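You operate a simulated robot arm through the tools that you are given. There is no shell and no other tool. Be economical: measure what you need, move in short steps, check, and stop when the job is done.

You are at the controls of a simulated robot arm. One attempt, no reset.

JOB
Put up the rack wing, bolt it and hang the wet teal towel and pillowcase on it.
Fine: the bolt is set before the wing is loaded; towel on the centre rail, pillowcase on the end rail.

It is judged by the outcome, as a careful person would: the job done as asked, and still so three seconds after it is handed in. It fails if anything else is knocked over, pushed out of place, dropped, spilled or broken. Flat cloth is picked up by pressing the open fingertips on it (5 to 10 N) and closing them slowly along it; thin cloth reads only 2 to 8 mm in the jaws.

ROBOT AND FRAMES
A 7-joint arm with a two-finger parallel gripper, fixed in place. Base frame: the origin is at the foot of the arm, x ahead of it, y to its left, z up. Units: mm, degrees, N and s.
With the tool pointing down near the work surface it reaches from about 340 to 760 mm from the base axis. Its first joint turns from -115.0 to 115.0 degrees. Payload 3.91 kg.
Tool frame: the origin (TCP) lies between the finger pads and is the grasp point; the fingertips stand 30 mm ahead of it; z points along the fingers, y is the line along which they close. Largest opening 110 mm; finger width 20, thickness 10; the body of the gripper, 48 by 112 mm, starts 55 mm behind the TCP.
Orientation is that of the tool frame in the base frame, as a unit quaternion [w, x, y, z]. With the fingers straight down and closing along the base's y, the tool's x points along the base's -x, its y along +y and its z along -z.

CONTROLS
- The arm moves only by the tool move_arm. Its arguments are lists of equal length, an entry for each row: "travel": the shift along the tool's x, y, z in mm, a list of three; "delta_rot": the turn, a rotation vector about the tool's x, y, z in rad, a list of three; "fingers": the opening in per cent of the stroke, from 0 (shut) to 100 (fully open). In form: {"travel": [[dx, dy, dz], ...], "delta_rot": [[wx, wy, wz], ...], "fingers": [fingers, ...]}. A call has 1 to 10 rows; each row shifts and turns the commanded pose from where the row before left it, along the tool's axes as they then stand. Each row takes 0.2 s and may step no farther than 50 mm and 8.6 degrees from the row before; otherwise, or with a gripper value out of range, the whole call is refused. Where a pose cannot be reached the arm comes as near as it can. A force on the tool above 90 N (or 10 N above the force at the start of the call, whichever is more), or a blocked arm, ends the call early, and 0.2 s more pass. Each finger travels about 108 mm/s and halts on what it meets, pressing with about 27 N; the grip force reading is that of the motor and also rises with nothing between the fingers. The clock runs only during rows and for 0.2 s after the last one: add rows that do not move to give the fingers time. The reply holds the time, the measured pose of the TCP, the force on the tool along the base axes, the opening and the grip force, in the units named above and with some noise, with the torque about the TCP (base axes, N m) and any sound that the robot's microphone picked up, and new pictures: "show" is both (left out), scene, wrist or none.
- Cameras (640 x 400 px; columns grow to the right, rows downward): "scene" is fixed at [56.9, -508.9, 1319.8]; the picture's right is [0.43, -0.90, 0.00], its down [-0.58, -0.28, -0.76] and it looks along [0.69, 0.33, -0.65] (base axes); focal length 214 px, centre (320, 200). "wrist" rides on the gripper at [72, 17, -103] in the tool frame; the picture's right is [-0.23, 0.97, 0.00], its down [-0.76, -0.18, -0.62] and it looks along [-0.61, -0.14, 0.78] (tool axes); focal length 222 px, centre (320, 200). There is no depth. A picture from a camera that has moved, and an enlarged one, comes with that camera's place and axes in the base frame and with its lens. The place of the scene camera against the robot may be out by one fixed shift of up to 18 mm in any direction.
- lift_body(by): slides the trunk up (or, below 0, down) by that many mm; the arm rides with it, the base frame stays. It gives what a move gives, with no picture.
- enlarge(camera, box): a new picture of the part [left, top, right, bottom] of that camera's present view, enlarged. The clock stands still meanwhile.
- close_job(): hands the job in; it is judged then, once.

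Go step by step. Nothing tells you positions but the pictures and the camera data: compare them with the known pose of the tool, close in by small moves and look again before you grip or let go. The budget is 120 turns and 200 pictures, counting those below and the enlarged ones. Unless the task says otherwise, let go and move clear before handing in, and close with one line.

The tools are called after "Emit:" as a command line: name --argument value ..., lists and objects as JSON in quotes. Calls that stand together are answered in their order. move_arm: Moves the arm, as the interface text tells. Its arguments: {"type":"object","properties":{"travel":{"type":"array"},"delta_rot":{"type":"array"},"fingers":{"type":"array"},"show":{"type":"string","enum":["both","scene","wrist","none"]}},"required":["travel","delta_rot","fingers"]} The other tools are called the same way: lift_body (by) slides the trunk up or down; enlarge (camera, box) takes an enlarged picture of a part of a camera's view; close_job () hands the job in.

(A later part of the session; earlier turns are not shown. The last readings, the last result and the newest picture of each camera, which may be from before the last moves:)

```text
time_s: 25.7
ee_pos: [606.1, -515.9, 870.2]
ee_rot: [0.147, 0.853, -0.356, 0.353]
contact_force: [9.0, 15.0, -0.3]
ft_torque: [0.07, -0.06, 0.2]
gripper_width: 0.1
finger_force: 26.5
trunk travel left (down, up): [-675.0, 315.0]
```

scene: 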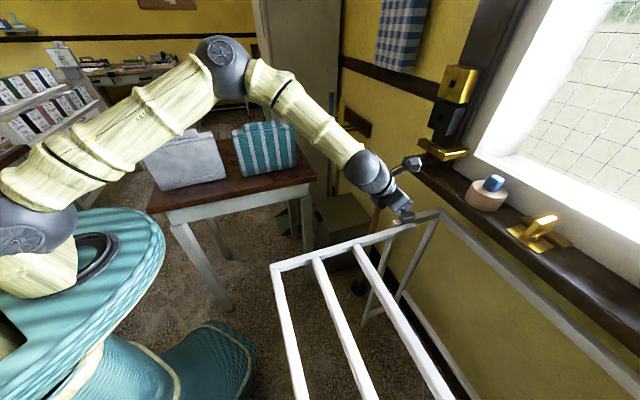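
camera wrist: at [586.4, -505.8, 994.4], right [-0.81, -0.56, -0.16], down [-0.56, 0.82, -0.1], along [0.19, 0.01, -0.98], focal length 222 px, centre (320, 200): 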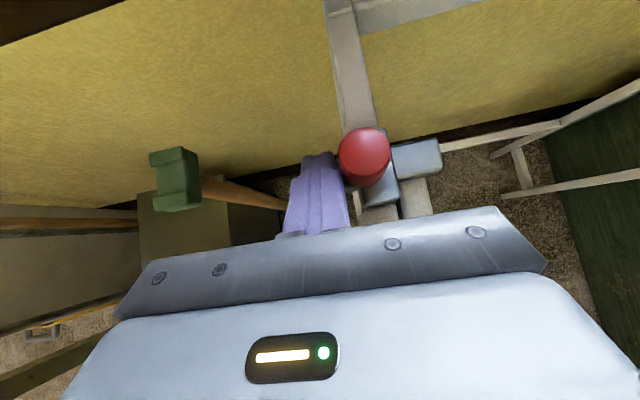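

The bolt hit its stop at about 17 N, so it is set. I'll retreat and check it, then go to look at the cloths.

Emit:
move_arm --travel '[[0, -15, 0], [0, -10, 0], [0, 0, -50], [0, 0, -50], [0, 0, -40], [0, 0, 0]]' --delta_rot '[[0, 0, 0], [0, 0, 0], [0, 0, 0], [0, 0, 0], [0, 0, 0], [0, 0, 0]]' --fingers '[0, 0, 0, 0, 0, 0]' --show "both"

Emit:
enlarge --camera "wrist" --box '[250, 40, 490, 200]'

Emit:
enlarge --camera "scene" --box '[130, 100, 330, 225]'

```text
time_s: 27.1
ee_pos: [553.3, -430.4, 968.6]
ee_rot: [0.149, 0.851, -0.358, 0.353]
contact_force: [0.0, -0.8, 0.2]
ft_torque: [-0.03, -0.04, 0.02]
gripper_width: 0.0
finger_force: 27.5
trunk travel left (down, up): [-675.0, 315.0]
camera wrist: at [527.0, -426.7, 1094.3], right [-0.81, -0.57, -0.16], down [-0.56, 0.82, -0.1], along [0.19, 0.01, -0.98], focal length 222 px, centre (320, 200)
```

scene: 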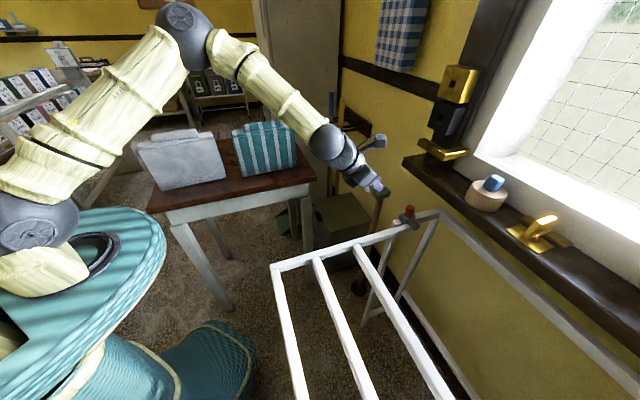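
wrist: 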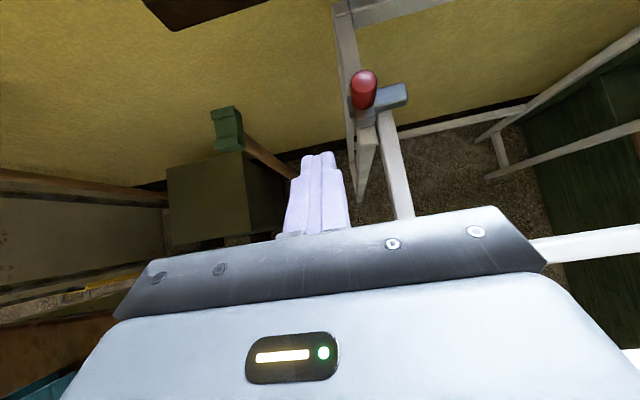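

```text
2.50 times, centred on (370, 120) of wrist
camera zoom: at [527.0, -426.7, 1094.3], right [-0.81, -0.57, -0.16], down [-0.56, 0.82, -0.1], along [0.19, 0.01, -0.98], focal length 555 px, centre (195, 400)
```

zoom: 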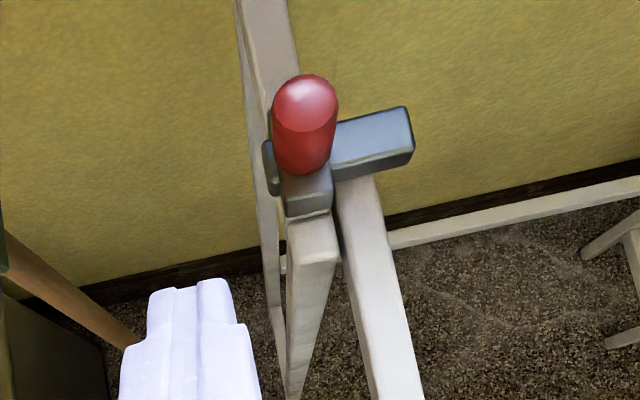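

```text
3.20 times, centred on (230, 162) of scene
camera zoom: at [56.9, -508.9, 1319.8], right [0.43, -0.9, 0.0], down [-0.58, -0.28, -0.76], along [0.69, 0.33, -0.65], focal length 686 px, centre (608, 320)
```

zoom: 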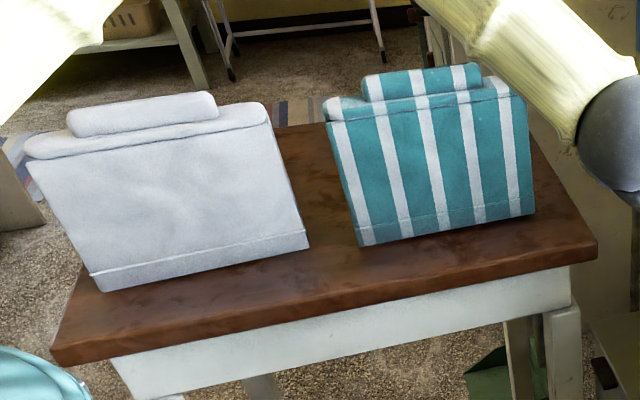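

The bolt lies across the stub. The cloths stand tent-like on the table, about 240 wide and 175 high, each with a fold ridge on top at z≈1000. The towel ridge is near (705,50) and the pillowcase ridge near (496,270), both running along (.7,-.7). I'll raise the trunk, straighten the tool and move over the towel.

Emit:
lift_body --by 140

Emit:
move_arm --travel '[[0, 0, 0], [0, 0, 0], [0, 0, 0], [0, 0, 0], [0, 0, 0], [0, 0, 0]]' --delta_rot '[[0, -0.131, 0], [0, -0.131, 0], [0, -0.131, 0], [0, -0.131, 0], [0, -0.131, 0], [0, -0.131, 0]]' --fingers '[0, 0, 0, 0, 0, 0]' --show "none"

Emit:
move_arm --travel '[[-22, -41, 0], [-22, -41, 0], [-22, -41, 0], [-22, -41, 0], [-22, -41, 0], [-22, -41, 0], [-22, -41, 0], [-22, -41, 0], [-22, -41, 0], [-22, -41, 0]]' --delta_rot '[[0, 0, 0], [0, 0, 0], [0, 0, 0], [0, 0, 0], [0, 0, 0], [0, 0, 0], [0, 0, 0], [0, 0, 0], [0, 0, 0], [0, 0, 0]]' --fingers '[0, 0, 0, 0, 0, 0, 0, 0, 0, 0]' --show "both"

```text
time_s: 28.8
ee_pos: [551.7, -431.1, 1108.6]
ee_rot: [0.15, 0.851, -0.36, 0.352]
contact_force: [-0.1, 0.0, 0.4]
ft_torque: [0.02, -0.04, 0.0]
gripper_width: 0.2
finger_force: 26.4
trunk travel left (down, up): [-815.0, 175.0]
```

```text
time_s: 30.2
ee_pos: [551.8, -431.7, 1109.2]
ee_rot: [0.0, 0.921, -0.389, -0.002]
contact_force: [-0.4, -0.5, -0.6]
ft_torque: [0.0, -0.02, 0.01]
gripper_width: 0.0
finger_force: 26.6
trunk travel left (down, up): [-815.0, 175.0]
```

```text
time_s: 32.4
ee_pos: [693.3, 15.8, 1105.8]
ee_rot: [0.001, 0.921, -0.39, 0.001]
contact_force: [0.3, -0.6, 0.2]
ft_torque: [-0.01, 0.03, 0.0]
gripper_width: 0.0
finger_force: 26.8
trunk travel left (down, up): [-815.0, 175.0]
camera wrist: at [732.3, -48.5, 1209.8], right [-0.86, -0.52, 0.0], down [-0.4, 0.67, 0.62], along [-0.32, 0.53, -0.78], focal length 222 px, centre (320, 200)
```

scene: 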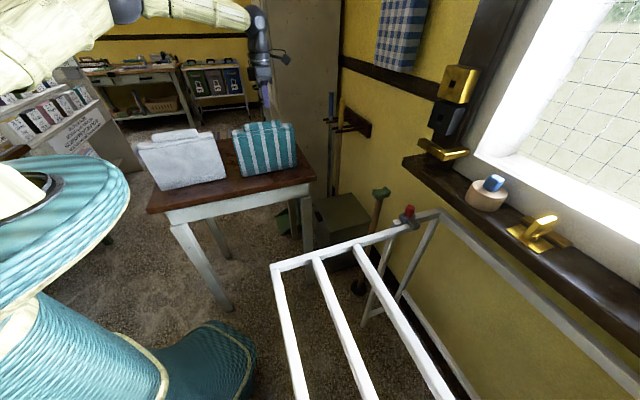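
wrist: 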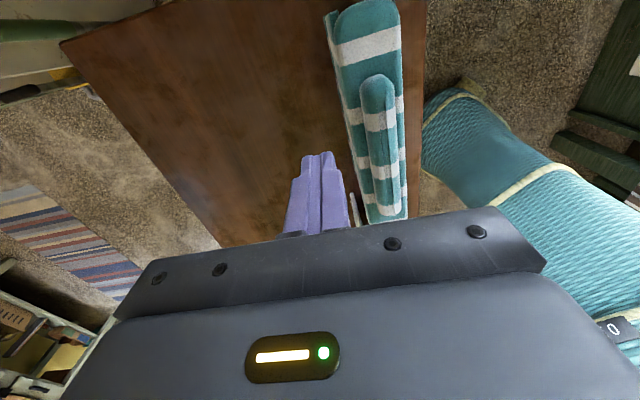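

The ridge triangulates closer than I thought, at about (640,-5,1023). I'll shift above it and look again with the fingers open.

Emit:
move_arm --travel '[[-11, 26, 0], [-11, 26, 0], [0, 0, 0], [0, 0, 0]]' --delta_rot '[[0, 0, 0], [0, 0, 0], [0, 0, 0], [0, 0, 0]]' --fingers '[30, 60, 60, 60]' --show "wrist"

Emit:
enlarge --camera "wrist" --box '[220, 40, 460, 240]'

Emit:
enlarge --camera "scene" --box '[210, 70, 330, 190]'

```text
time_s: 33.4
ee_pos: [640.8, -6.0, 1111.1]
ee_rot: [0.0, 0.922, -0.388, 0.0]
contact_force: [0.4, -0.6, -0.4]
ft_torque: [0.0, 0.01, 0.02]
gripper_width: 66.0
finger_force: 0.1
trunk travel left (down, up): [-815.0, 175.0]
camera wrist: at [680.4, -70.6, 1215.3], right [-0.86, -0.52, 0.0], down [-0.4, 0.67, 0.62], along [-0.32, 0.53, -0.78], focal length 222 px, centre (320, 200)
```

wrist: 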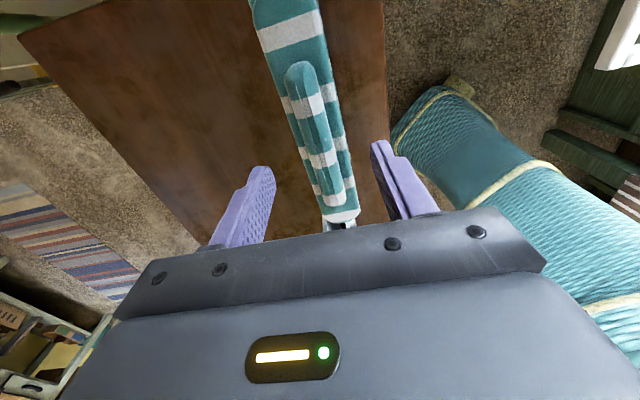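

```text
2.00 times, centred on (340, 140) of wrist
camera zoom: at [680.4, -70.6, 1215.3], right [-0.86, -0.52, 0.0], down [-0.4, 0.67, 0.62], along [-0.32, 0.53, -0.78], focal length 444 px, centre (280, 320)
```

zoom: 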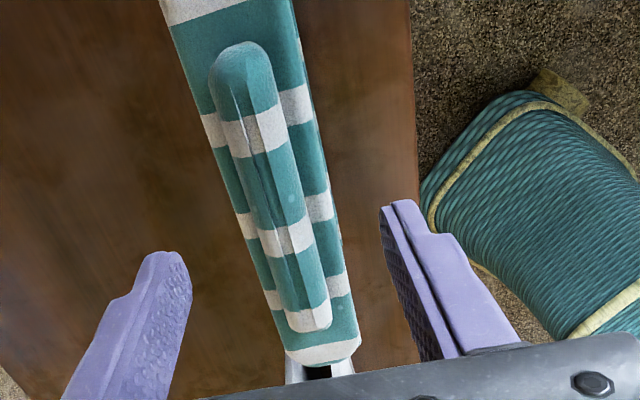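

```text
3.33 times, centred on (270, 130) of scene
camera zoom: at [56.9, -508.9, 1319.8], right [0.43, -0.9, 0.0], down [-0.58, -0.28, -0.76], along [0.69, 0.33, -0.65], focal length 715 px, centre (487, 433)
```

zoom: 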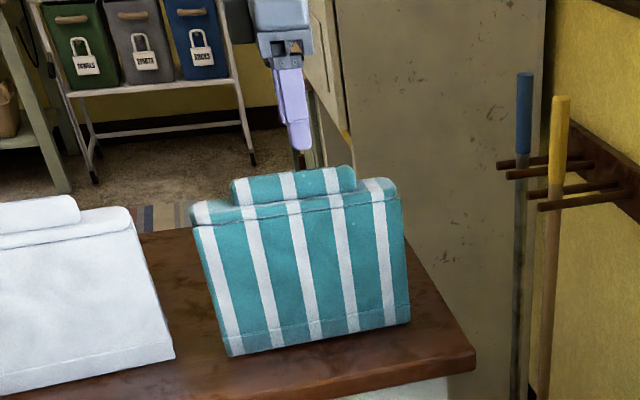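

The ridge is aligned with the tool and about 4 mm off centre. I'll descend in steps watching force.

Emit:
move_arm --travel '[[-6, -4, 30], [0, 0, 25], [0, 0, 10], [0, 0, 0]]' --delta_rot '[[0, 0, 0], [0, 0, 0], [0, 0, 0], [0, 0, 0]]' --fingers '[55, 50, 50, 50]' --show "wrist"

Emit:
enlarge --camera "scene" --box '[210, 70, 330, 190]'

```text
time_s: 34.4
ee_pos: [637.3, -0.9, 1043.2]
ee_rot: [0.0, 0.921, -0.389, 0.0]
contact_force: [-0.3, 0.6, -0.7]
ft_torque: [-0.01, 0.03, 0.0]
gripper_width: 54.8
finger_force: 0.0
trunk travel left (down, up): [-815.0, 175.0]
camera wrist: at [677.2, -65.6, 1148.6], right [-0.86, -0.52, 0.0], down [-0.4, 0.67, 0.62], along [-0.32, 0.53, -0.78], focal length 222 px, centre (320, 200)
```

wrist: 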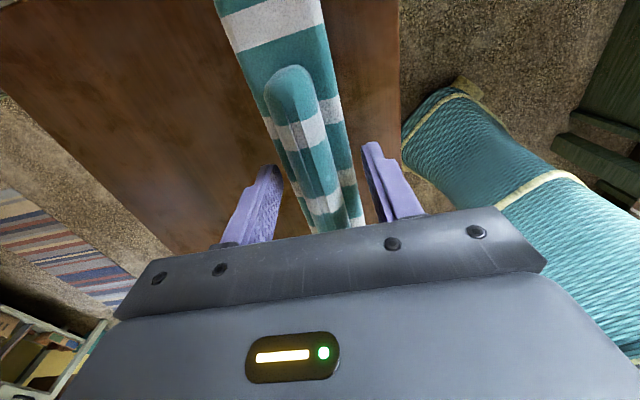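

```text
3.33 times, centred on (270, 130) of scene
camera zoom: at [56.9, -508.9, 1319.8], right [0.43, -0.9, 0.0], down [-0.58, -0.28, -0.76], along [0.69, 0.33, -0.65], focal length 715 px, centre (487, 433)
```

zoom: 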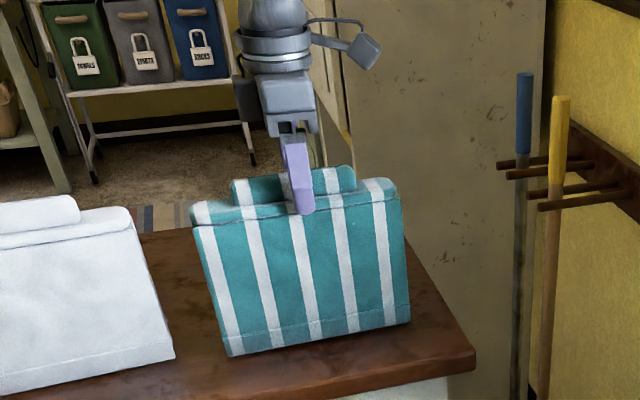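

Finger tips are at shoulder height, straddling the ridge. Closing slowly.

Emit:
move_arm --travel '[[0, 0, 0], [0, 0, 0], [0, 0, 0], [0, 0, 0], [0, 0, 0], [0, 0, 0], [0, 0, 0]]' --delta_rot '[[0, 0, 0], [0, 0, 0], [0, 0, 0], [0, 0, 0], [0, 0, 0], [0, 0, 0], [0, 0, 0]]' --fingers '[40, 30, 22, 15, 8, 0, 0]' --show "both"

Emit:
enlarge --camera "scene" --box '[210, 70, 330, 190]'

```text
time_s: 36.0
ee_pos: [637.3, -1.2, 1043.4]
ee_rot: [0.001, 0.921, -0.389, 0.0]
contact_force: [-0.3, 0.1, 0.7]
ft_torque: [-0.02, 0.07, 0.22]
gripper_width: 46.1
finger_force: 27.4
trunk travel left (down, up): [-815.0, 175.0]
camera wrist: at [677.3, -65.5, 1148.7], right [-0.86, -0.52, 0.0], down [-0.4, 0.67, 0.62], along [-0.32, 0.53, -0.78], focal length 222 px, centre (320, 200)
```

scene: 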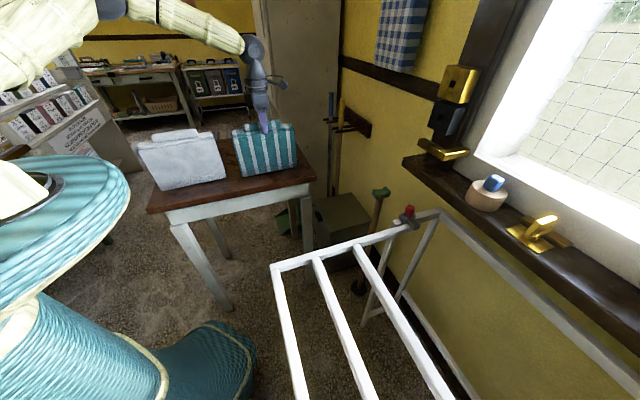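
wrist: 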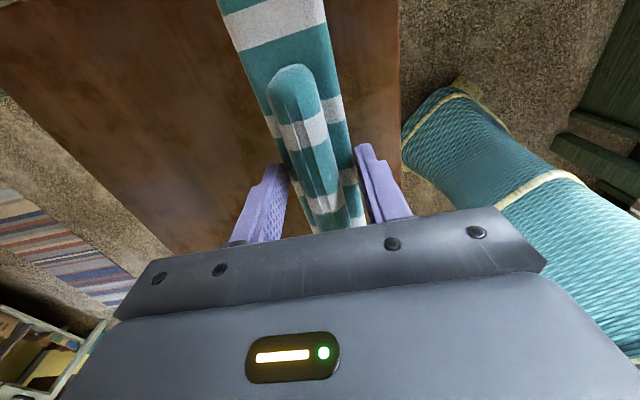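

```text
3.33 times, centred on (270, 130) of scene
camera zoom: at [56.9, -508.9, 1319.8], right [0.43, -0.9, 0.0], down [-0.58, -0.28, -0.76], along [0.69, 0.33, -0.65], focal length 715 px, centre (487, 433)
```

zoom: 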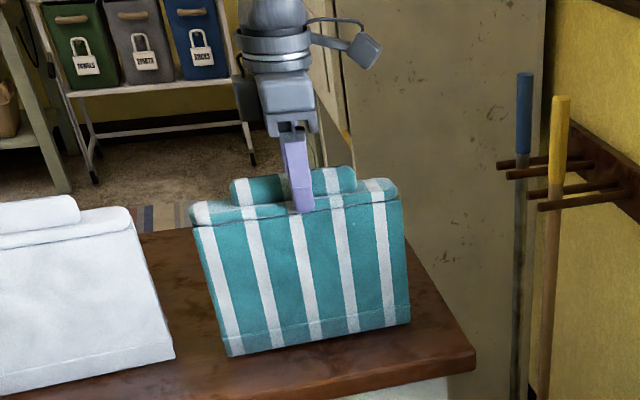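

The fingers met the shoulders (46 mm), so I'm slightly low. I'll open, rise 12 mm and close on the ridge itself.

Emit:
move_arm --travel '[[0, 0, 0], [0, 0, -12], [0, 0, 0], [0, 0, 0], [0, 0, 0], [0, 0, 0], [0, 0, 0], [0, 0, 0]]' --delta_rot '[[0, 0, 0], [0, 0, 0], [0, 0, 0], [0, 0, 0], [0, 0, 0], [0, 0, 0], [0, 0, 0], [0, 0, 0]]' --fingers '[50, 50, 40, 30, 22, 15, 8, 0]' --show "wrist"

Emit:
enlarge --camera "scene" --box '[210, 70, 330, 190]'

```text
time_s: 37.8
ee_pos: [638.4, -1.4, 1056.3]
ee_rot: [0.0, 0.921, -0.389, 0.0]
contact_force: [1.8, -0.8, 2.9]
ft_torque: [0.02, 0.03, 0.31]
gripper_width: 24.3
finger_force: 27.4
trunk travel left (down, up): [-815.0, 175.0]
camera wrist: at [677.6, -66.1, 1160.7], right [-0.86, -0.52, 0.0], down [-0.4, 0.67, 0.62], along [-0.32, 0.53, -0.78], focal length 222 px, centre (320, 200)
```

wrist: 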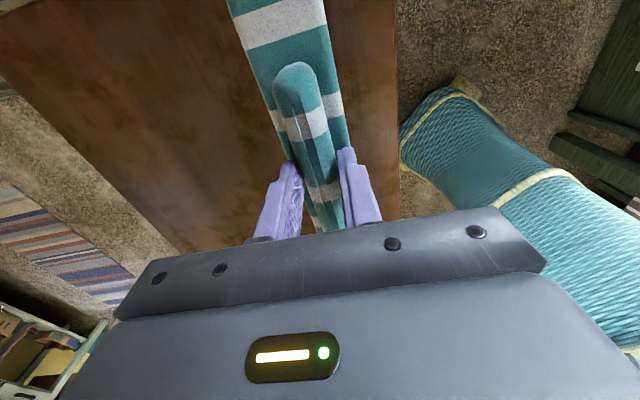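

```text
3.33 times, centred on (270, 130) of scene
camera zoom: at [56.9, -508.9, 1319.8], right [0.43, -0.9, 0.0], down [-0.58, -0.28, -0.76], along [0.69, 0.33, -0.65], focal length 715 px, centre (487, 433)
```

zoom: 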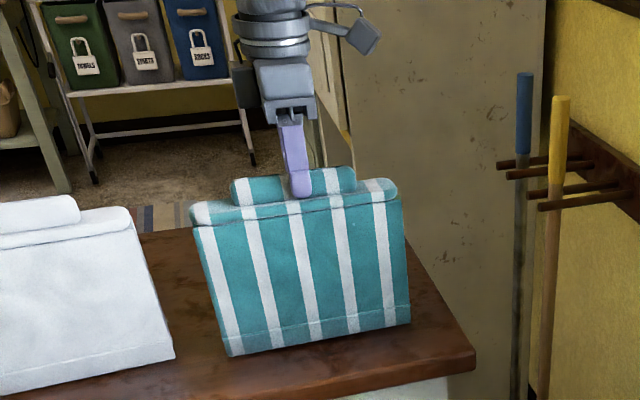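

Ridge gripped at 24 mm near its centre. Lifting slowly.

Emit:
move_arm --travel '[[0, 0, -10], [0, 0, -20], [0, 0, -30], [0, 0, 0]]' --delta_rot '[[0, 0, 0], [0, 0, 0], [0, 0, 0], [0, 0, 0]]' --fingers '[0, 0, 0, 0]' --show "scene"

Emit:
enlarge --camera "scene" --box '[180, 60, 340, 200]'

```text
time_s: 38.8
ee_pos: [638.1, -2.2, 1117.3]
ee_rot: [0.001, 0.921, -0.389, 0.001]
contact_force: [0.4, 0.5, -5.5]
ft_torque: [-0.02, -0.04, 0.02]
gripper_width: 23.9
finger_force: 26.9
trunk travel left (down, up): [-815.0, 175.0]
```

scene: 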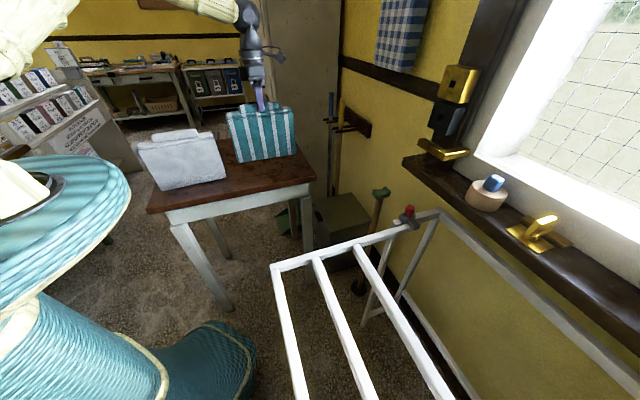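

```text
2.86 times, centred on (260, 130) of scene
camera zoom: at [56.9, -508.9, 1319.8], right [0.43, -0.9, 0.0], down [-0.58, -0.28, -0.76], along [0.69, 0.33, -0.65], focal length 613 px, centre (491, 400)
```

zoom: 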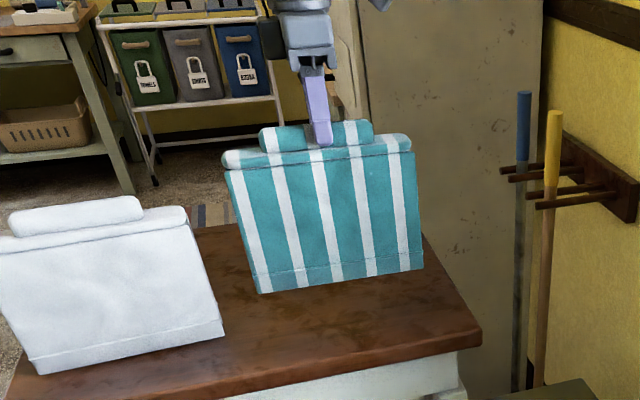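

Emit:
lift_body --by 140

Emit:
move_arm --travel '[[0, 0, 0]]' --delta_rot '[[0, 0, 0]]' --fingers '[0]' --show "scene"

Emit:
enlarge --camera "scene" --box '[180, 20, 340, 200]'

```text
time_s: 40.5
ee_pos: [638.0, -2.7, 1257.0]
ee_rot: [0.001, 0.921, -0.389, -0.001]
contact_force: [0.3, -0.3, -4.4]
ft_torque: [0.01, -0.06, 0.01]
gripper_width: 23.6
finger_force: 27.6
trunk travel left (down, up): [-955.0, 35.0]
```

```text
time_s: 40.9
ee_pos: [637.7, -2.4, 1257.0]
ee_rot: [0.002, 0.921, -0.389, 0.0]
contact_force: [-0.3, 0.8, -5.6]
ft_torque: [-0.01, -0.03, -0.02]
gripper_width: 23.9
finger_force: 27.1
trunk travel left (down, up): [-955.0, 35.0]
```

scene: 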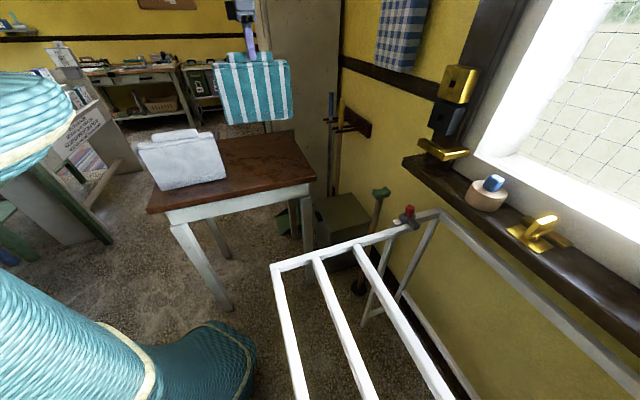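

```text
2.22 times, centred on (260, 110) of scene
camera zoom: at [56.9, -508.9, 1319.8], right [0.43, -0.9, 0.0], down [-0.58, -0.28, -0.76], along [0.69, 0.33, -0.65], focal length 477 px, centre (453, 400)
```

zoom: 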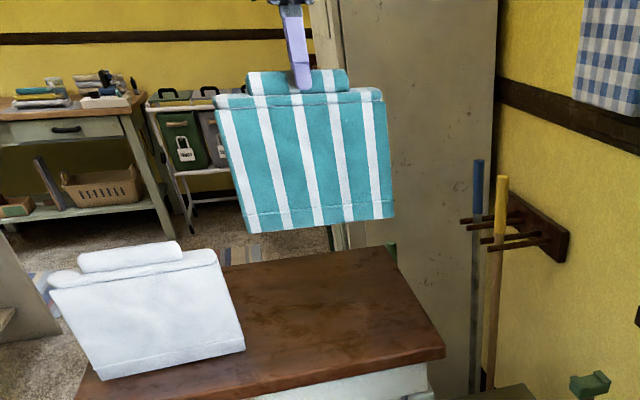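

The towel hangs freely with no stand under it. I'll carry it high toward the centre rail.

Emit:
move_arm --travel '[[3, 35, 0], [3, 36, 0], [3, 36, 0], [3, 36, 0], [3, 36, 0], [3, 36, 0], [3, 36, 0], [3, 36, 0], [3, 36, 0], [3, 36, 0]]' --delta_rot '[[0, 0, 0], [0, 0, 0], [0, 0, 0], [0, 0, 0], [0, 0, 0], [0, 0, 0], [0, 0, 0], [0, 0, 0], [0, 0, 0], [0, 0, 0]]' --fingers '[0, 0, 0, 0, 0, 0, 0, 0, 0, 0]' --show "none"

Emit:
move_arm --travel '[[3, 36, 0], [3, 36, 0], [3, 36, 0], [3, 36, 0], [3, 36, 0], [3, 36, 0], [3, 25, 0]]' --delta_rot '[[0, 0, 0], [0, 0, 0], [0, 0, 0], [0, 0, 0], [0, 0, 0], [0, 0, 0], [0, 0, 0]]' --fingers '[0, 0, 0, 0, 0, 0, 0]' --show "scene"

```text
time_s: 43.1
ee_pos: [402.3, -273.2, 1257.1]
ee_rot: [0.0, 0.921, -0.388, -0.001]
contact_force: [0.6, 0.1, -5.4]
ft_torque: [-0.02, 0.0, 0.02]
gripper_width: 23.9
finger_force: 27.2
trunk travel left (down, up): [-955.0, 35.0]
```

```text
time_s: 44.7
ee_pos: [245.4, -456.6, 1257.9]
ee_rot: [0.0, 0.922, -0.388, 0.0]
contact_force: [-0.6, 0.1, -4.9]
ft_torque: [-0.05, 0.0, -0.01]
gripper_width: 23.7
finger_force: 26.6
trunk travel left (down, up): [-955.0, 35.0]
```

scene: 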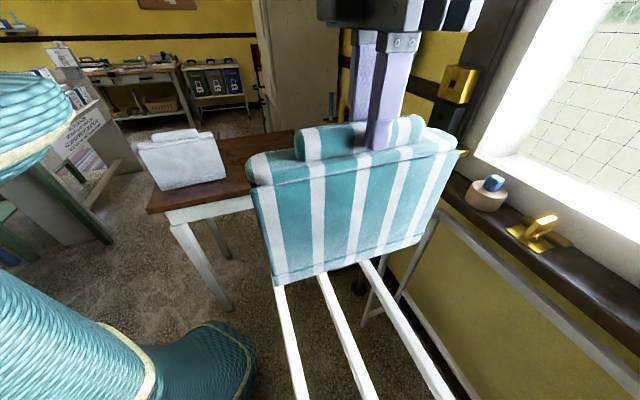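

Now I'll turn the tool 90° so the ridge runs along the rails.

Emit:
move_arm --travel '[[0, 0, 0], [0, 0, 0], [0, 0, 0], [0, 0, 0], [0, 0, 0], [0, 0, 0], [0, 0, 0], [0, 0, 0], [0, 0, 0], [0, 0, 0]]' --delta_rot '[[0, 0, 0.1428], [0, 0, 0.1428], [0, 0, 0.1428], [0, 0, 0.1428], [0, 0, 0.1428], [0, 0, 0.1428], [0, 0, 0.1428], [0, 0, 0.1428], [0, 0, 0.1428], [0, 0, 0.1428]]' --fingers '[0, 0, 0, 0, 0, 0, 0, 0, 0, 0]' --show "none"

Emit:
move_arm --travel '[[0, 0, 0], [0, 0, 0]]' --delta_rot '[[0, 0, 0.1428], [0, 0, 0]]' --fingers '[0, 0]' --show "both"

```text
time_s: 46.9
ee_pos: [243.8, -458.1, 1257.4]
ee_rot: [0.0, -0.44, 0.898, 0.001]
contact_force: [-0.3, -0.6, -5.0]
ft_torque: [-0.02, 0.04, -0.01]
gripper_width: 24.1
finger_force: 27.2
trunk travel left (down, up): [-955.0, 35.0]
```

```text
time_s: 47.5
ee_pos: [243.0, -458.4, 1258.3]
ee_rot: [0.0, -0.376, 0.927, 0.0]
contact_force: [0.6, -0.5, -5.5]
ft_torque: [-0.01, 0.04, -0.02]
gripper_width: 23.8
finger_force: 27.2
trunk travel left (down, up): [-955.0, 35.0]
camera wrist: at [180.8, -497.2, 1362.9], right [-0.52, 0.86, 0.0], down [0.67, 0.4, 0.62], along [0.53, 0.32, -0.78], focal length 222 px, centre (320, 200)
```

scene: 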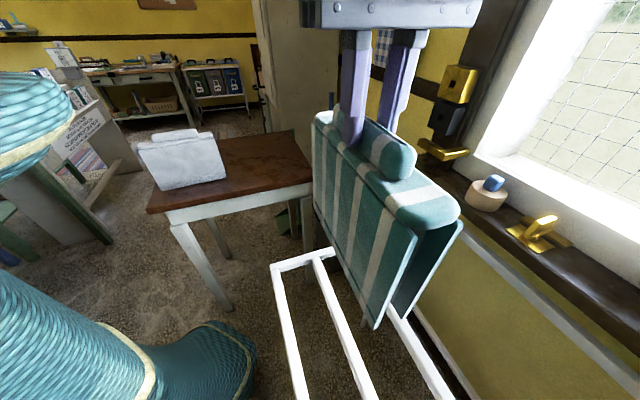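
wrist: 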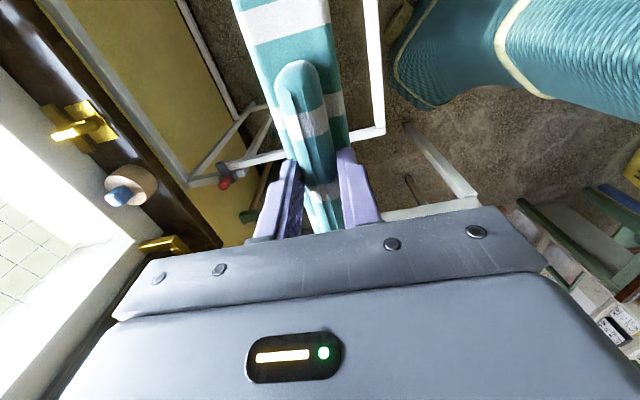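

Emit:
enlarge --camera "scene" --box '[260, 230, 480, 400]'

Emit:
enlarge --camera "scene" --box '[300, 0, 500, 240]'

Emit:
enlarge --camera "wrist" --box '[160, 0, 420, 220]'

```text
2.35 times, centred on (370, 315) of scene
camera zoom: at [56.9, -508.9, 1319.8], right [0.43, -0.9, 0.0], down [-0.58, -0.28, -0.76], along [0.69, 0.33, -0.65], focal length 505 px, centre (202, -71)
```

zoom: 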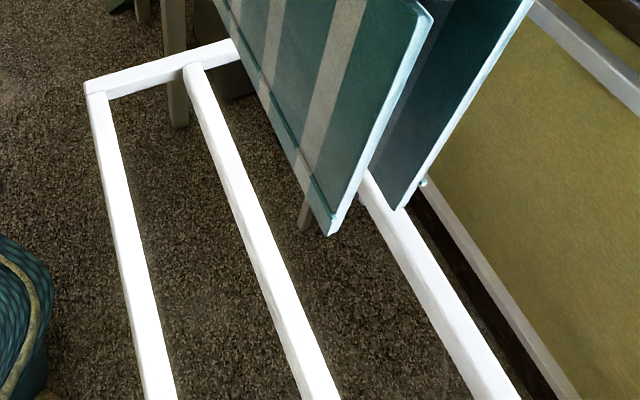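

```text
1.67 times, centred on (400, 120) of scene
camera zoom: at [56.9, -508.9, 1319.8], right [0.43, -0.9, 0.0], down [-0.58, -0.28, -0.76], along [0.69, 0.33, -0.65], focal length 358 px, centre (187, 333)
```

zoom: 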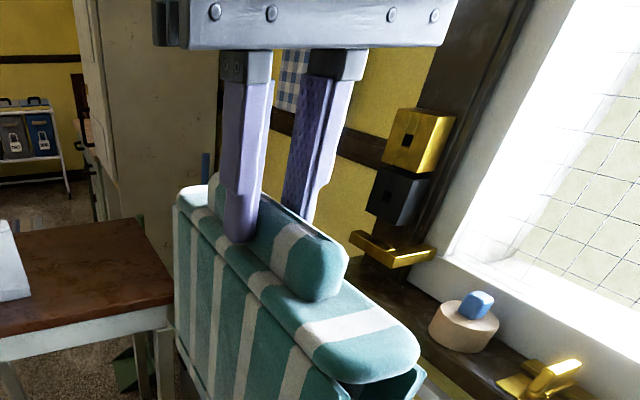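

```text
1.82 times, centred on (290, 110) of wrist
camera zoom: at [180.8, -497.2, 1362.9], right [-0.52, 0.86, 0.0], down [0.67, 0.4, 0.62], along [0.53, 0.32, -0.78], focal length 404 px, centre (374, 364)
```

zoom: 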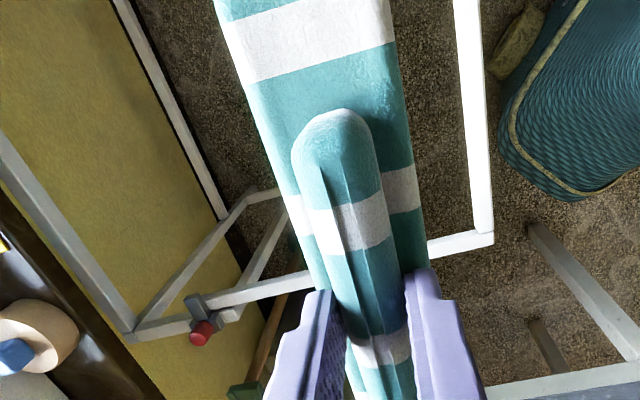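

The towel opens as an inverted U with room for a rail. I'll lower some and shift it robot-ward so the wrist camera can see the centre rail for an accurate measurement.

Emit:
move_arm --travel '[[0, 40, 0], [0, 40, 0], [0, 40, 0], [0, 0, 0]]' --delta_rot '[[0, 0, 0.015], [0, 0, 0], [0, 0, 0], [0, 0, 0]]' --fingers '[0, 0, 0, 0]' --show "none"

Emit:
lift_body --by -140

Emit:
enlarge --camera "wrist" --box '[0, 0, 420, 280]'

```text
time_s: 48.5
ee_pos: [161.4, -370.4, 1256.3]
ee_rot: [-0.002, -0.37, 0.929, 0.001]
contact_force: [0.6, -0.2, -5.4]
ft_torque: [-0.05, 0.02, 0.01]
gripper_width: 24.0
finger_force: 27.0
trunk travel left (down, up): [-955.0, 35.0]
```

```text
time_s: 50.1
ee_pos: [159.2, -369.8, 1115.2]
ee_rot: [0.0, -0.37, 0.929, 0.001]
contact_force: [-0.7, 0.9, -5.7]
ft_torque: [-0.02, 0.01, -0.02]
gripper_width: 24.0
finger_force: 27.0
trunk travel left (down, up): [-815.0, 175.0]
```

```text
1.43 times, centred on (210, 140) of wrist
camera zoom: at [96.8, -408.2, 1220.4], right [-0.5, 0.86, 0.0], down [0.68, 0.39, 0.62], along [0.54, 0.31, -0.78], focal length 317 px, centre (477, 286)
```

zoom: 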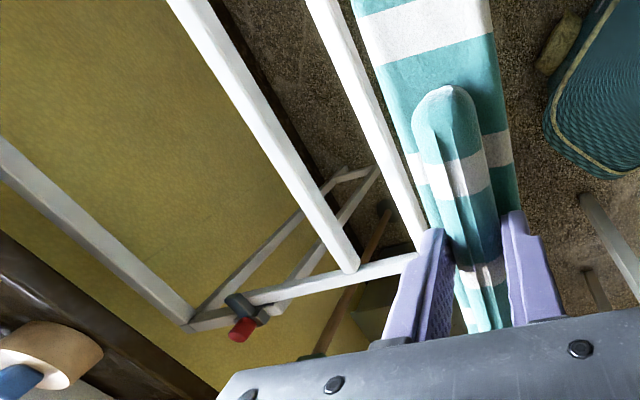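

The centre rail is at d≈500 along a true 45° line. I'll shift the towel over it, correct the yaw by 1.6° and check just above the rail.

Emit:
move_arm --travel '[[0, -32, 0], [0, -32, 0], [0, -32, 0], [0, -30, 0], [0, 0, 20], [0, 0, 20], [0, 0, 0]]' --delta_rot '[[0, 0, -0.028], [0, 0, 0], [0, 0, 0], [0, 0, 0], [0, 0, 0], [0, 0, 0], [0, 0, 0]]' --fingers '[0, 0, 0, 0, 0, 0, 0]' --show "both"

Emit:
enlarge --camera "scene" --box '[250, 200, 480, 400]'

```text
time_s: 51.7
ee_pos: [247.3, -458.8, 1075.4]
ee_rot: [0.0, -0.383, 0.924, 0.0]
contact_force: [-0.7, -0.2, -4.7]
ft_torque: [-0.03, 0.02, -0.01]
gripper_width: 23.9
finger_force: 27.0
trunk travel left (down, up): [-815.0, 175.0]
camera wrist: at [185.6, -497.9, 1179.7], right [-0.53, 0.85, 0.0], down [0.66, 0.41, 0.62], along [0.53, 0.33, -0.78], focal length 222 px, centre (320, 200)
```

scene: 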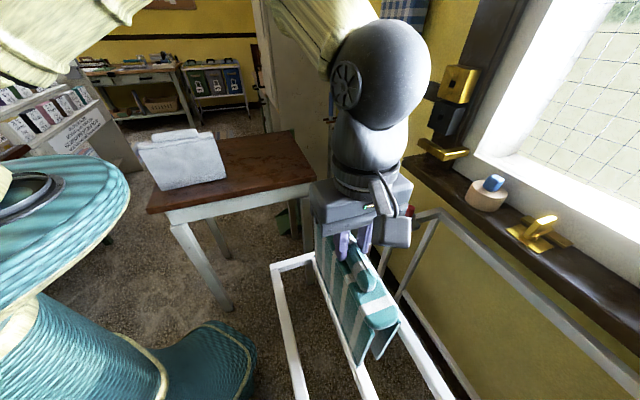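
wrist: 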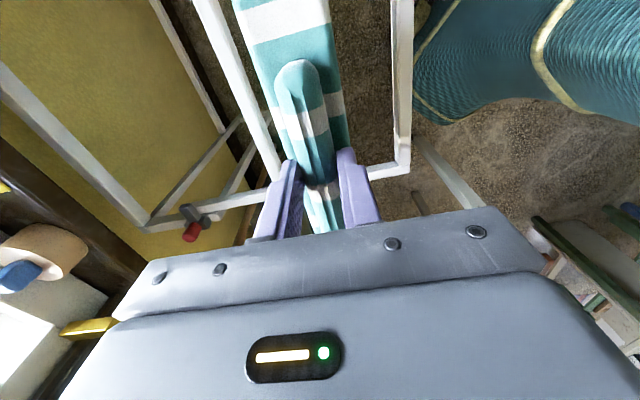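

```text
2.00 times, centred on (365, 300) of scene
camera zoom: at [56.9, -508.9, 1319.8], right [0.43, -0.9, 0.0], down [-0.58, -0.28, -0.76], along [0.69, 0.33, -0.65], focal length 429 px, centre (230, 0)
```

zoom: 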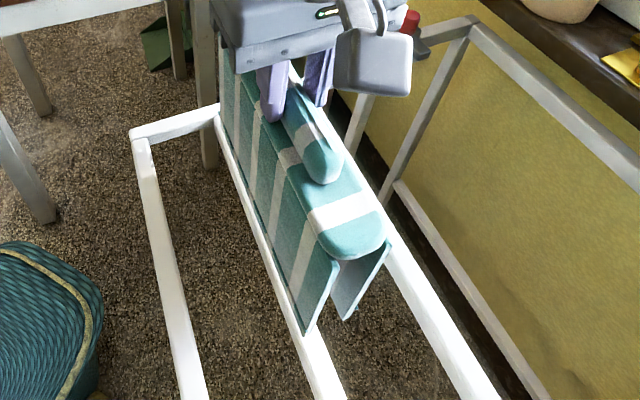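

Emit:
move_arm --travel '[[0, 0, 10], [0, 0, 10], [0, 0, 0]]' --delta_rot '[[0, 0, 0], [0, 0, 0], [0, 0, 0]]' --fingers '[0, 0, 0]' --show "none"

Emit:
enlarge --camera "scene" --box '[350, 300, 450, 400]'

Emit:
enlarge --camera "scene" --box '[290, 220, 390, 320]'

```text
time_s: 52.5
ee_pos: [248.0, -457.6, 1055.4]
ee_rot: [0.001, -0.382, 0.924, 0.0]
contact_force: [-0.8, 0.2, -5.9]
ft_torque: [0.01, 0.04, 0.02]
gripper_width: 23.8
finger_force: 27.4
trunk travel left (down, up): [-815.0, 175.0]
```

```text
4.00 times, centred on (400, 350) of scene
camera zoom: at [56.9, -508.9, 1319.8], right [0.43, -0.9, 0.0], down [-0.58, -0.28, -0.76], along [0.69, 0.33, -0.65], focal length 858 px, centre (0, -400)
```

zoom: 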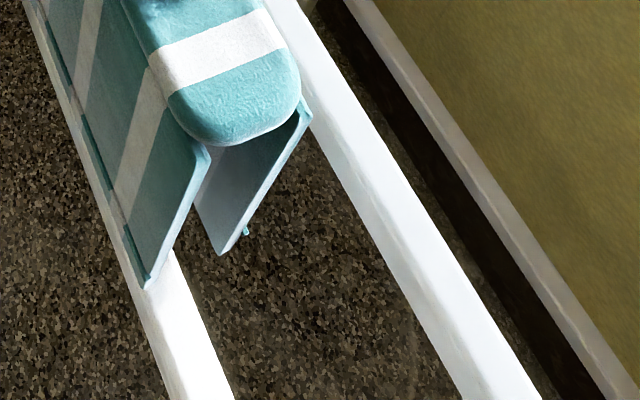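

```text
4.00 times, centred on (340, 270) of scene
camera zoom: at [56.9, -508.9, 1319.8], right [0.43, -0.9, 0.0], down [-0.58, -0.28, -0.76], along [0.69, 0.33, -0.65], focal length 858 px, centre (240, -80)
```

zoom: 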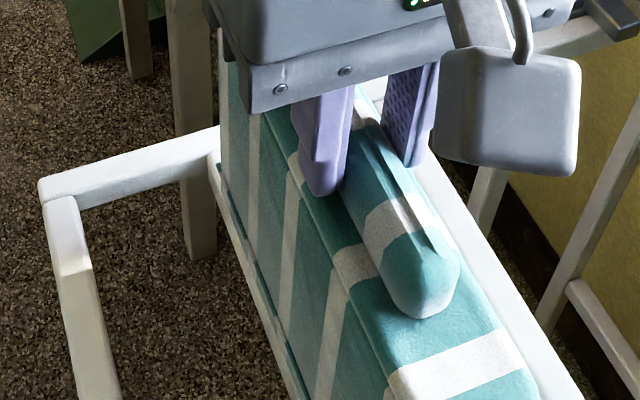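

Emit:
move_arm --travel '[[0, 2, 10], [0, 0, 10], [0, 0, 0]]' --delta_rot '[[0, 0, 0], [0, 0, 0], [0, 0, 0]]' --fingers '[0, 0, 0]' --show "none"

Emit:
enlarge --camera "scene" --box '[350, 300, 450, 400]'

```text
time_s: 53.3
ee_pos: [246.3, -458.0, 1040.0]
ee_rot: [0.001, -0.383, 0.924, -0.002]
contact_force: [-0.7, -0.4, 12.9]
ft_torque: [0.69, -0.36, 0.05]
gripper_width: 23.9
finger_force: 27.0
trunk travel left (down, up): [-815.0, 175.0]
```

```text
4.00 times, centred on (400, 350) of scene
camera zoom: at [56.9, -508.9, 1319.8], right [0.43, -0.9, 0.0], down [-0.58, -0.28, -0.76], along [0.69, 0.33, -0.65], focal length 858 px, centre (0, -400)
```

zoom: 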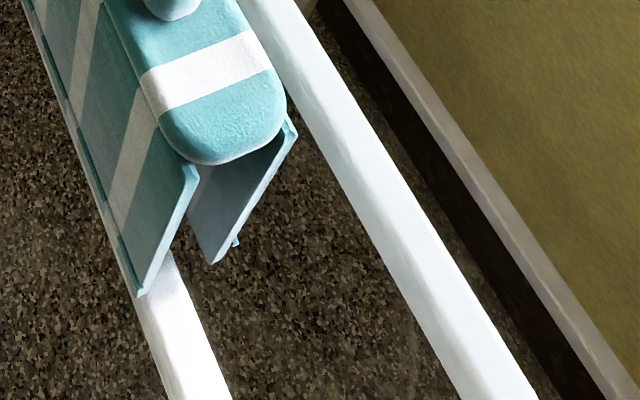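

The robot-side panel touched the rail at z≈820, so the towel is about 9 mm too far out. I'll raise, shift robot-ward and retry.

Emit:
move_arm --travel '[[0, 0, -15], [0, 9, 0], [0, 0, 0]]' --delta_rot '[[0, 0, 0], [0, 0, 0], [0, 0, 0]]' --fingers '[0, 0, 0]' --show "none"

Emit:
enlarge --camera "scene" --box '[350, 300, 450, 400]'

Emit:
enlarge --camera "scene" --box '[250, 200, 480, 400]'

```text
time_s: 54.1
ee_pos: [240.9, -451.4, 1051.2]
ee_rot: [0.0, -0.383, 0.924, 0.0]
contact_force: [-0.1, -0.4, -5.3]
ft_torque: [-0.02, 0.04, -0.01]
gripper_width: 23.6
finger_force: 26.7
trunk travel left (down, up): [-815.0, 175.0]
```

```text
4.00 times, centred on (400, 350) of scene
camera zoom: at [56.9, -508.9, 1319.8], right [0.43, -0.9, 0.0], down [-0.58, -0.28, -0.76], along [0.69, 0.33, -0.65], focal length 858 px, centre (0, -400)
```

zoom: 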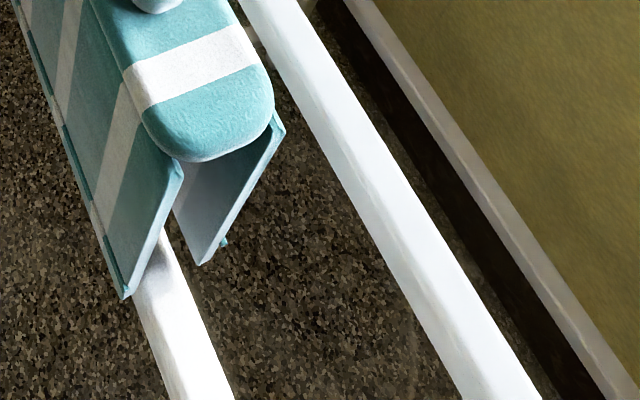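

```text
2.00 times, centred on (365, 300) of scene
camera zoom: at [56.9, -508.9, 1319.8], right [0.43, -0.9, 0.0], down [-0.58, -0.28, -0.76], along [0.69, 0.33, -0.65], focal length 429 px, centre (230, 0)
```

zoom: 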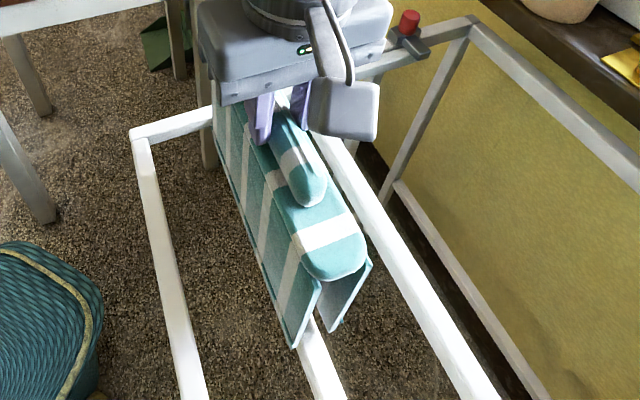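

The rail now lies between the panels. Lowering.

Emit:
move_arm --travel '[[0, 0, 10], [0, 0, 10], [0, 0, 10], [0, 0, 10], [0, 0, 0]]' --delta_rot '[[0, 0, 0], [0, 0, 0], [0, 0, 0], [0, 0, 0], [0, 0, 0]]' --fingers '[0, 0, 0, 0, 0]' --show "none"

Emit:
enlarge --camera "scene" --box '[350, 300, 450, 400]'

```text
time_s: 55.3
ee_pos: [240.3, -451.7, 1011.6]
ee_rot: [0.0, -0.383, 0.924, 0.0]
contact_force: [-0.1, 0.6, -6.3]
ft_torque: [-0.02, 0.0, -0.02]
gripper_width: 23.8
finger_force: 27.0
trunk travel left (down, up): [-815.0, 175.0]
```

```text
4.00 times, centred on (400, 350) of scene
camera zoom: at [56.9, -508.9, 1319.8], right [0.43, -0.9, 0.0], down [-0.58, -0.28, -0.76], along [0.69, 0.33, -0.65], focal length 858 px, centre (0, -400)
```

zoom: 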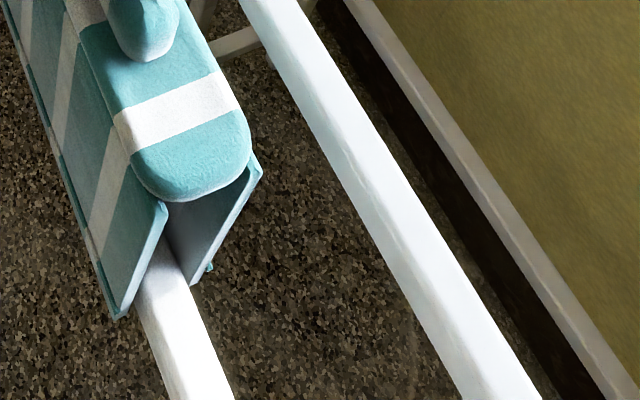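

Emit:
move_arm --travel '[[0, 0, 15], [0, 0, 15], [0, 0, 15], [0, 0, 15], [0, 0, 15], [0, 0, 15], [0, 0, 15], [0, 0, 0]]' --delta_rot '[[0, 0, 0], [0, 0, 0], [0, 0, 0], [0, 0, 0], [0, 0, 0], [0, 0, 0], [0, 0, 0], [0, 0, 0]]' --fingers '[0, 0, 0, 0, 0, 0, 0, 0]' --show "both"

Emit:
enlarge --camera "scene" --box '[270, 220, 450, 400]'

```text
time_s: 57.1
ee_pos: [241.1, -452.2, 905.1]
ee_rot: [0.0, -0.383, 0.924, 0.0]
contact_force: [-0.1, -0.8, -4.9]
ft_torque: [-0.02, -0.04, 0.01]
gripper_width: 23.9
finger_force: 26.8
trunk travel left (down, up): [-815.0, 175.0]
camera wrist: at [179.1, -492.6, 1008.9], right [-0.53, 0.85, 0.0], down [0.66, 0.41, 0.62], along [0.53, 0.33, -0.78], focal length 222 px, centre (320, 200)
```

scene: 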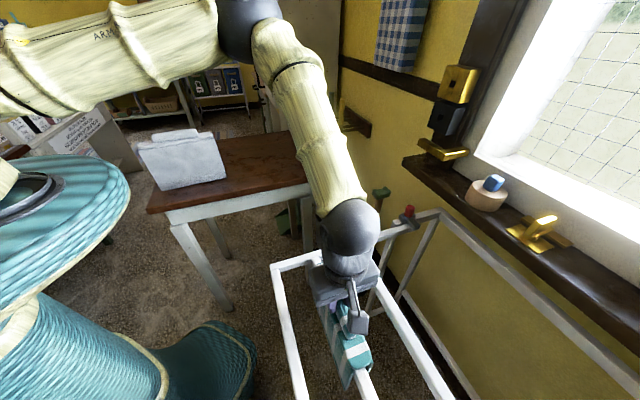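
wrist: 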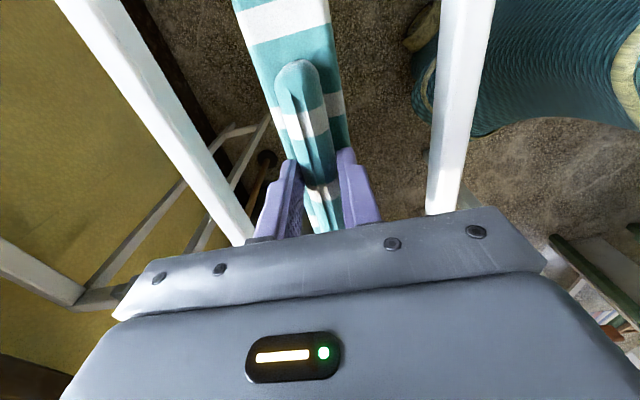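

```text
2.22 times, centred on (360, 310) of scene
camera zoom: at [56.9, -508.9, 1319.8], right [0.43, -0.9, 0.0], down [-0.58, -0.28, -0.76], along [0.69, 0.33, -0.65], focal length 477 px, centre (231, -44)
```

zoom: 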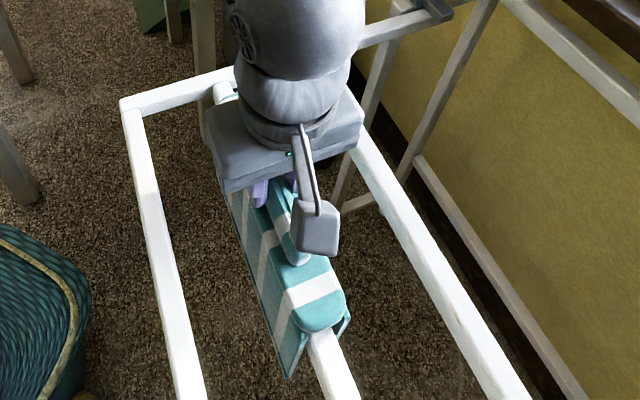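

Emit:
move_arm --travel '[[0, 0, 10], [0, 0, 10], [0, 0, 8], [0, 0, 4], [0, 0, 0]]' --delta_rot '[[0, 0, 0], [0, 0, 0], [0, 0, 0], [0, 0, 0], [0, 0, 0]]' --fingers '[0, 0, 0, 0, 0]' --show "none"

```text
time_s: 58.3
ee_pos: [240.4, -453.3, 877.1]
ee_rot: [0.0, -0.383, 0.924, -0.003]
contact_force: [3.1, 0.9, 37.4]
ft_torque: [-0.3, -0.31, 0.0]
gripper_width: 23.7
finger_force: 27.0
trunk travel left (down, up): [-815.0, 175.0]
```

The towel is seated on the rail. I'll relieve the pressure and open the fingers.

Emit:
move_arm --travel '[[0, 0, -4], [0, 0, 0], [0, 0, 0], [0, 0, 0], [0, 0, 0], [0, 0, 0]]' --delta_rot '[[0, 0, 0], [0, 0, 0], [0, 0, 0], [0, 0, 0], [0, 0, 0], [0, 0, 0]]' --fingers '[0, 0, 20, 25, 35, 45]' --show "both"

Emit:
enlarge --camera "scene" --box '[270, 220, 450, 400]'

```text
time_s: 59.7
ee_pos: [242.0, -453.6, 878.4]
ee_rot: [0.0, -0.382, 0.924, 0.0]
contact_force: [-0.4, 0.0, 0.5]
ft_torque: [-0.03, -0.02, -0.02]
gripper_width: 49.4
finger_force: 0.0
trunk travel left (down, up): [-815.0, 175.0]
camera wrist: at [179.6, -492.8, 982.2], right [-0.53, 0.85, 0.0], down [0.66, 0.41, 0.62], along [0.53, 0.33, -0.78], focal length 222 px, centre (320, 200)
```

scene: 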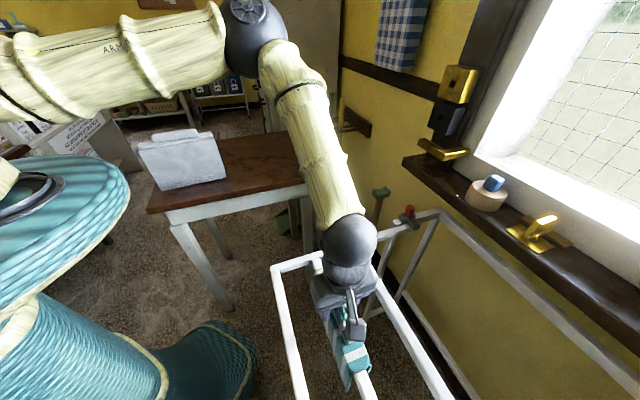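
wrist: 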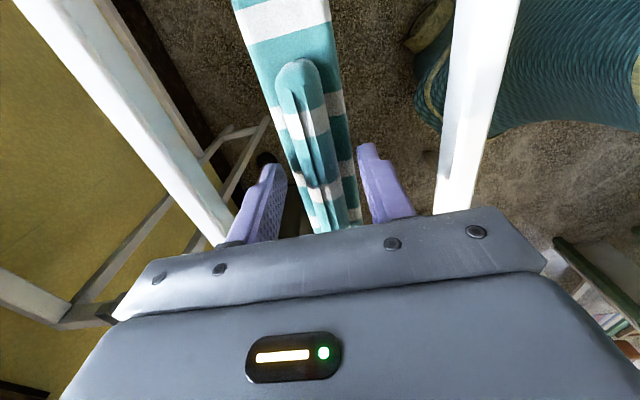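

```text
2.22 times, centred on (360, 310) of scene
camera zoom: at [56.9, -508.9, 1319.8], right [0.43, -0.9, 0.0], down [-0.58, -0.28, -0.76], along [0.69, 0.33, -0.65], focal length 477 px, centre (231, -44)
```

zoom: 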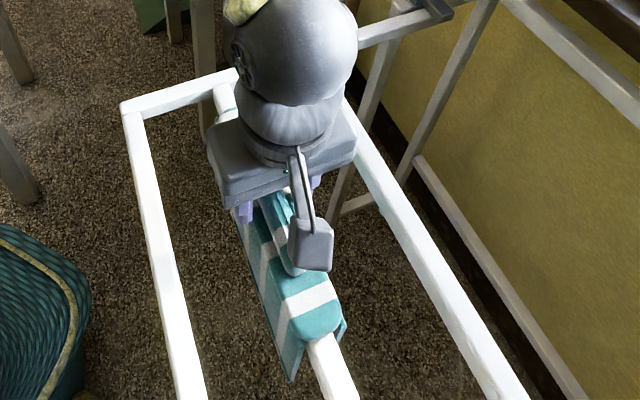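

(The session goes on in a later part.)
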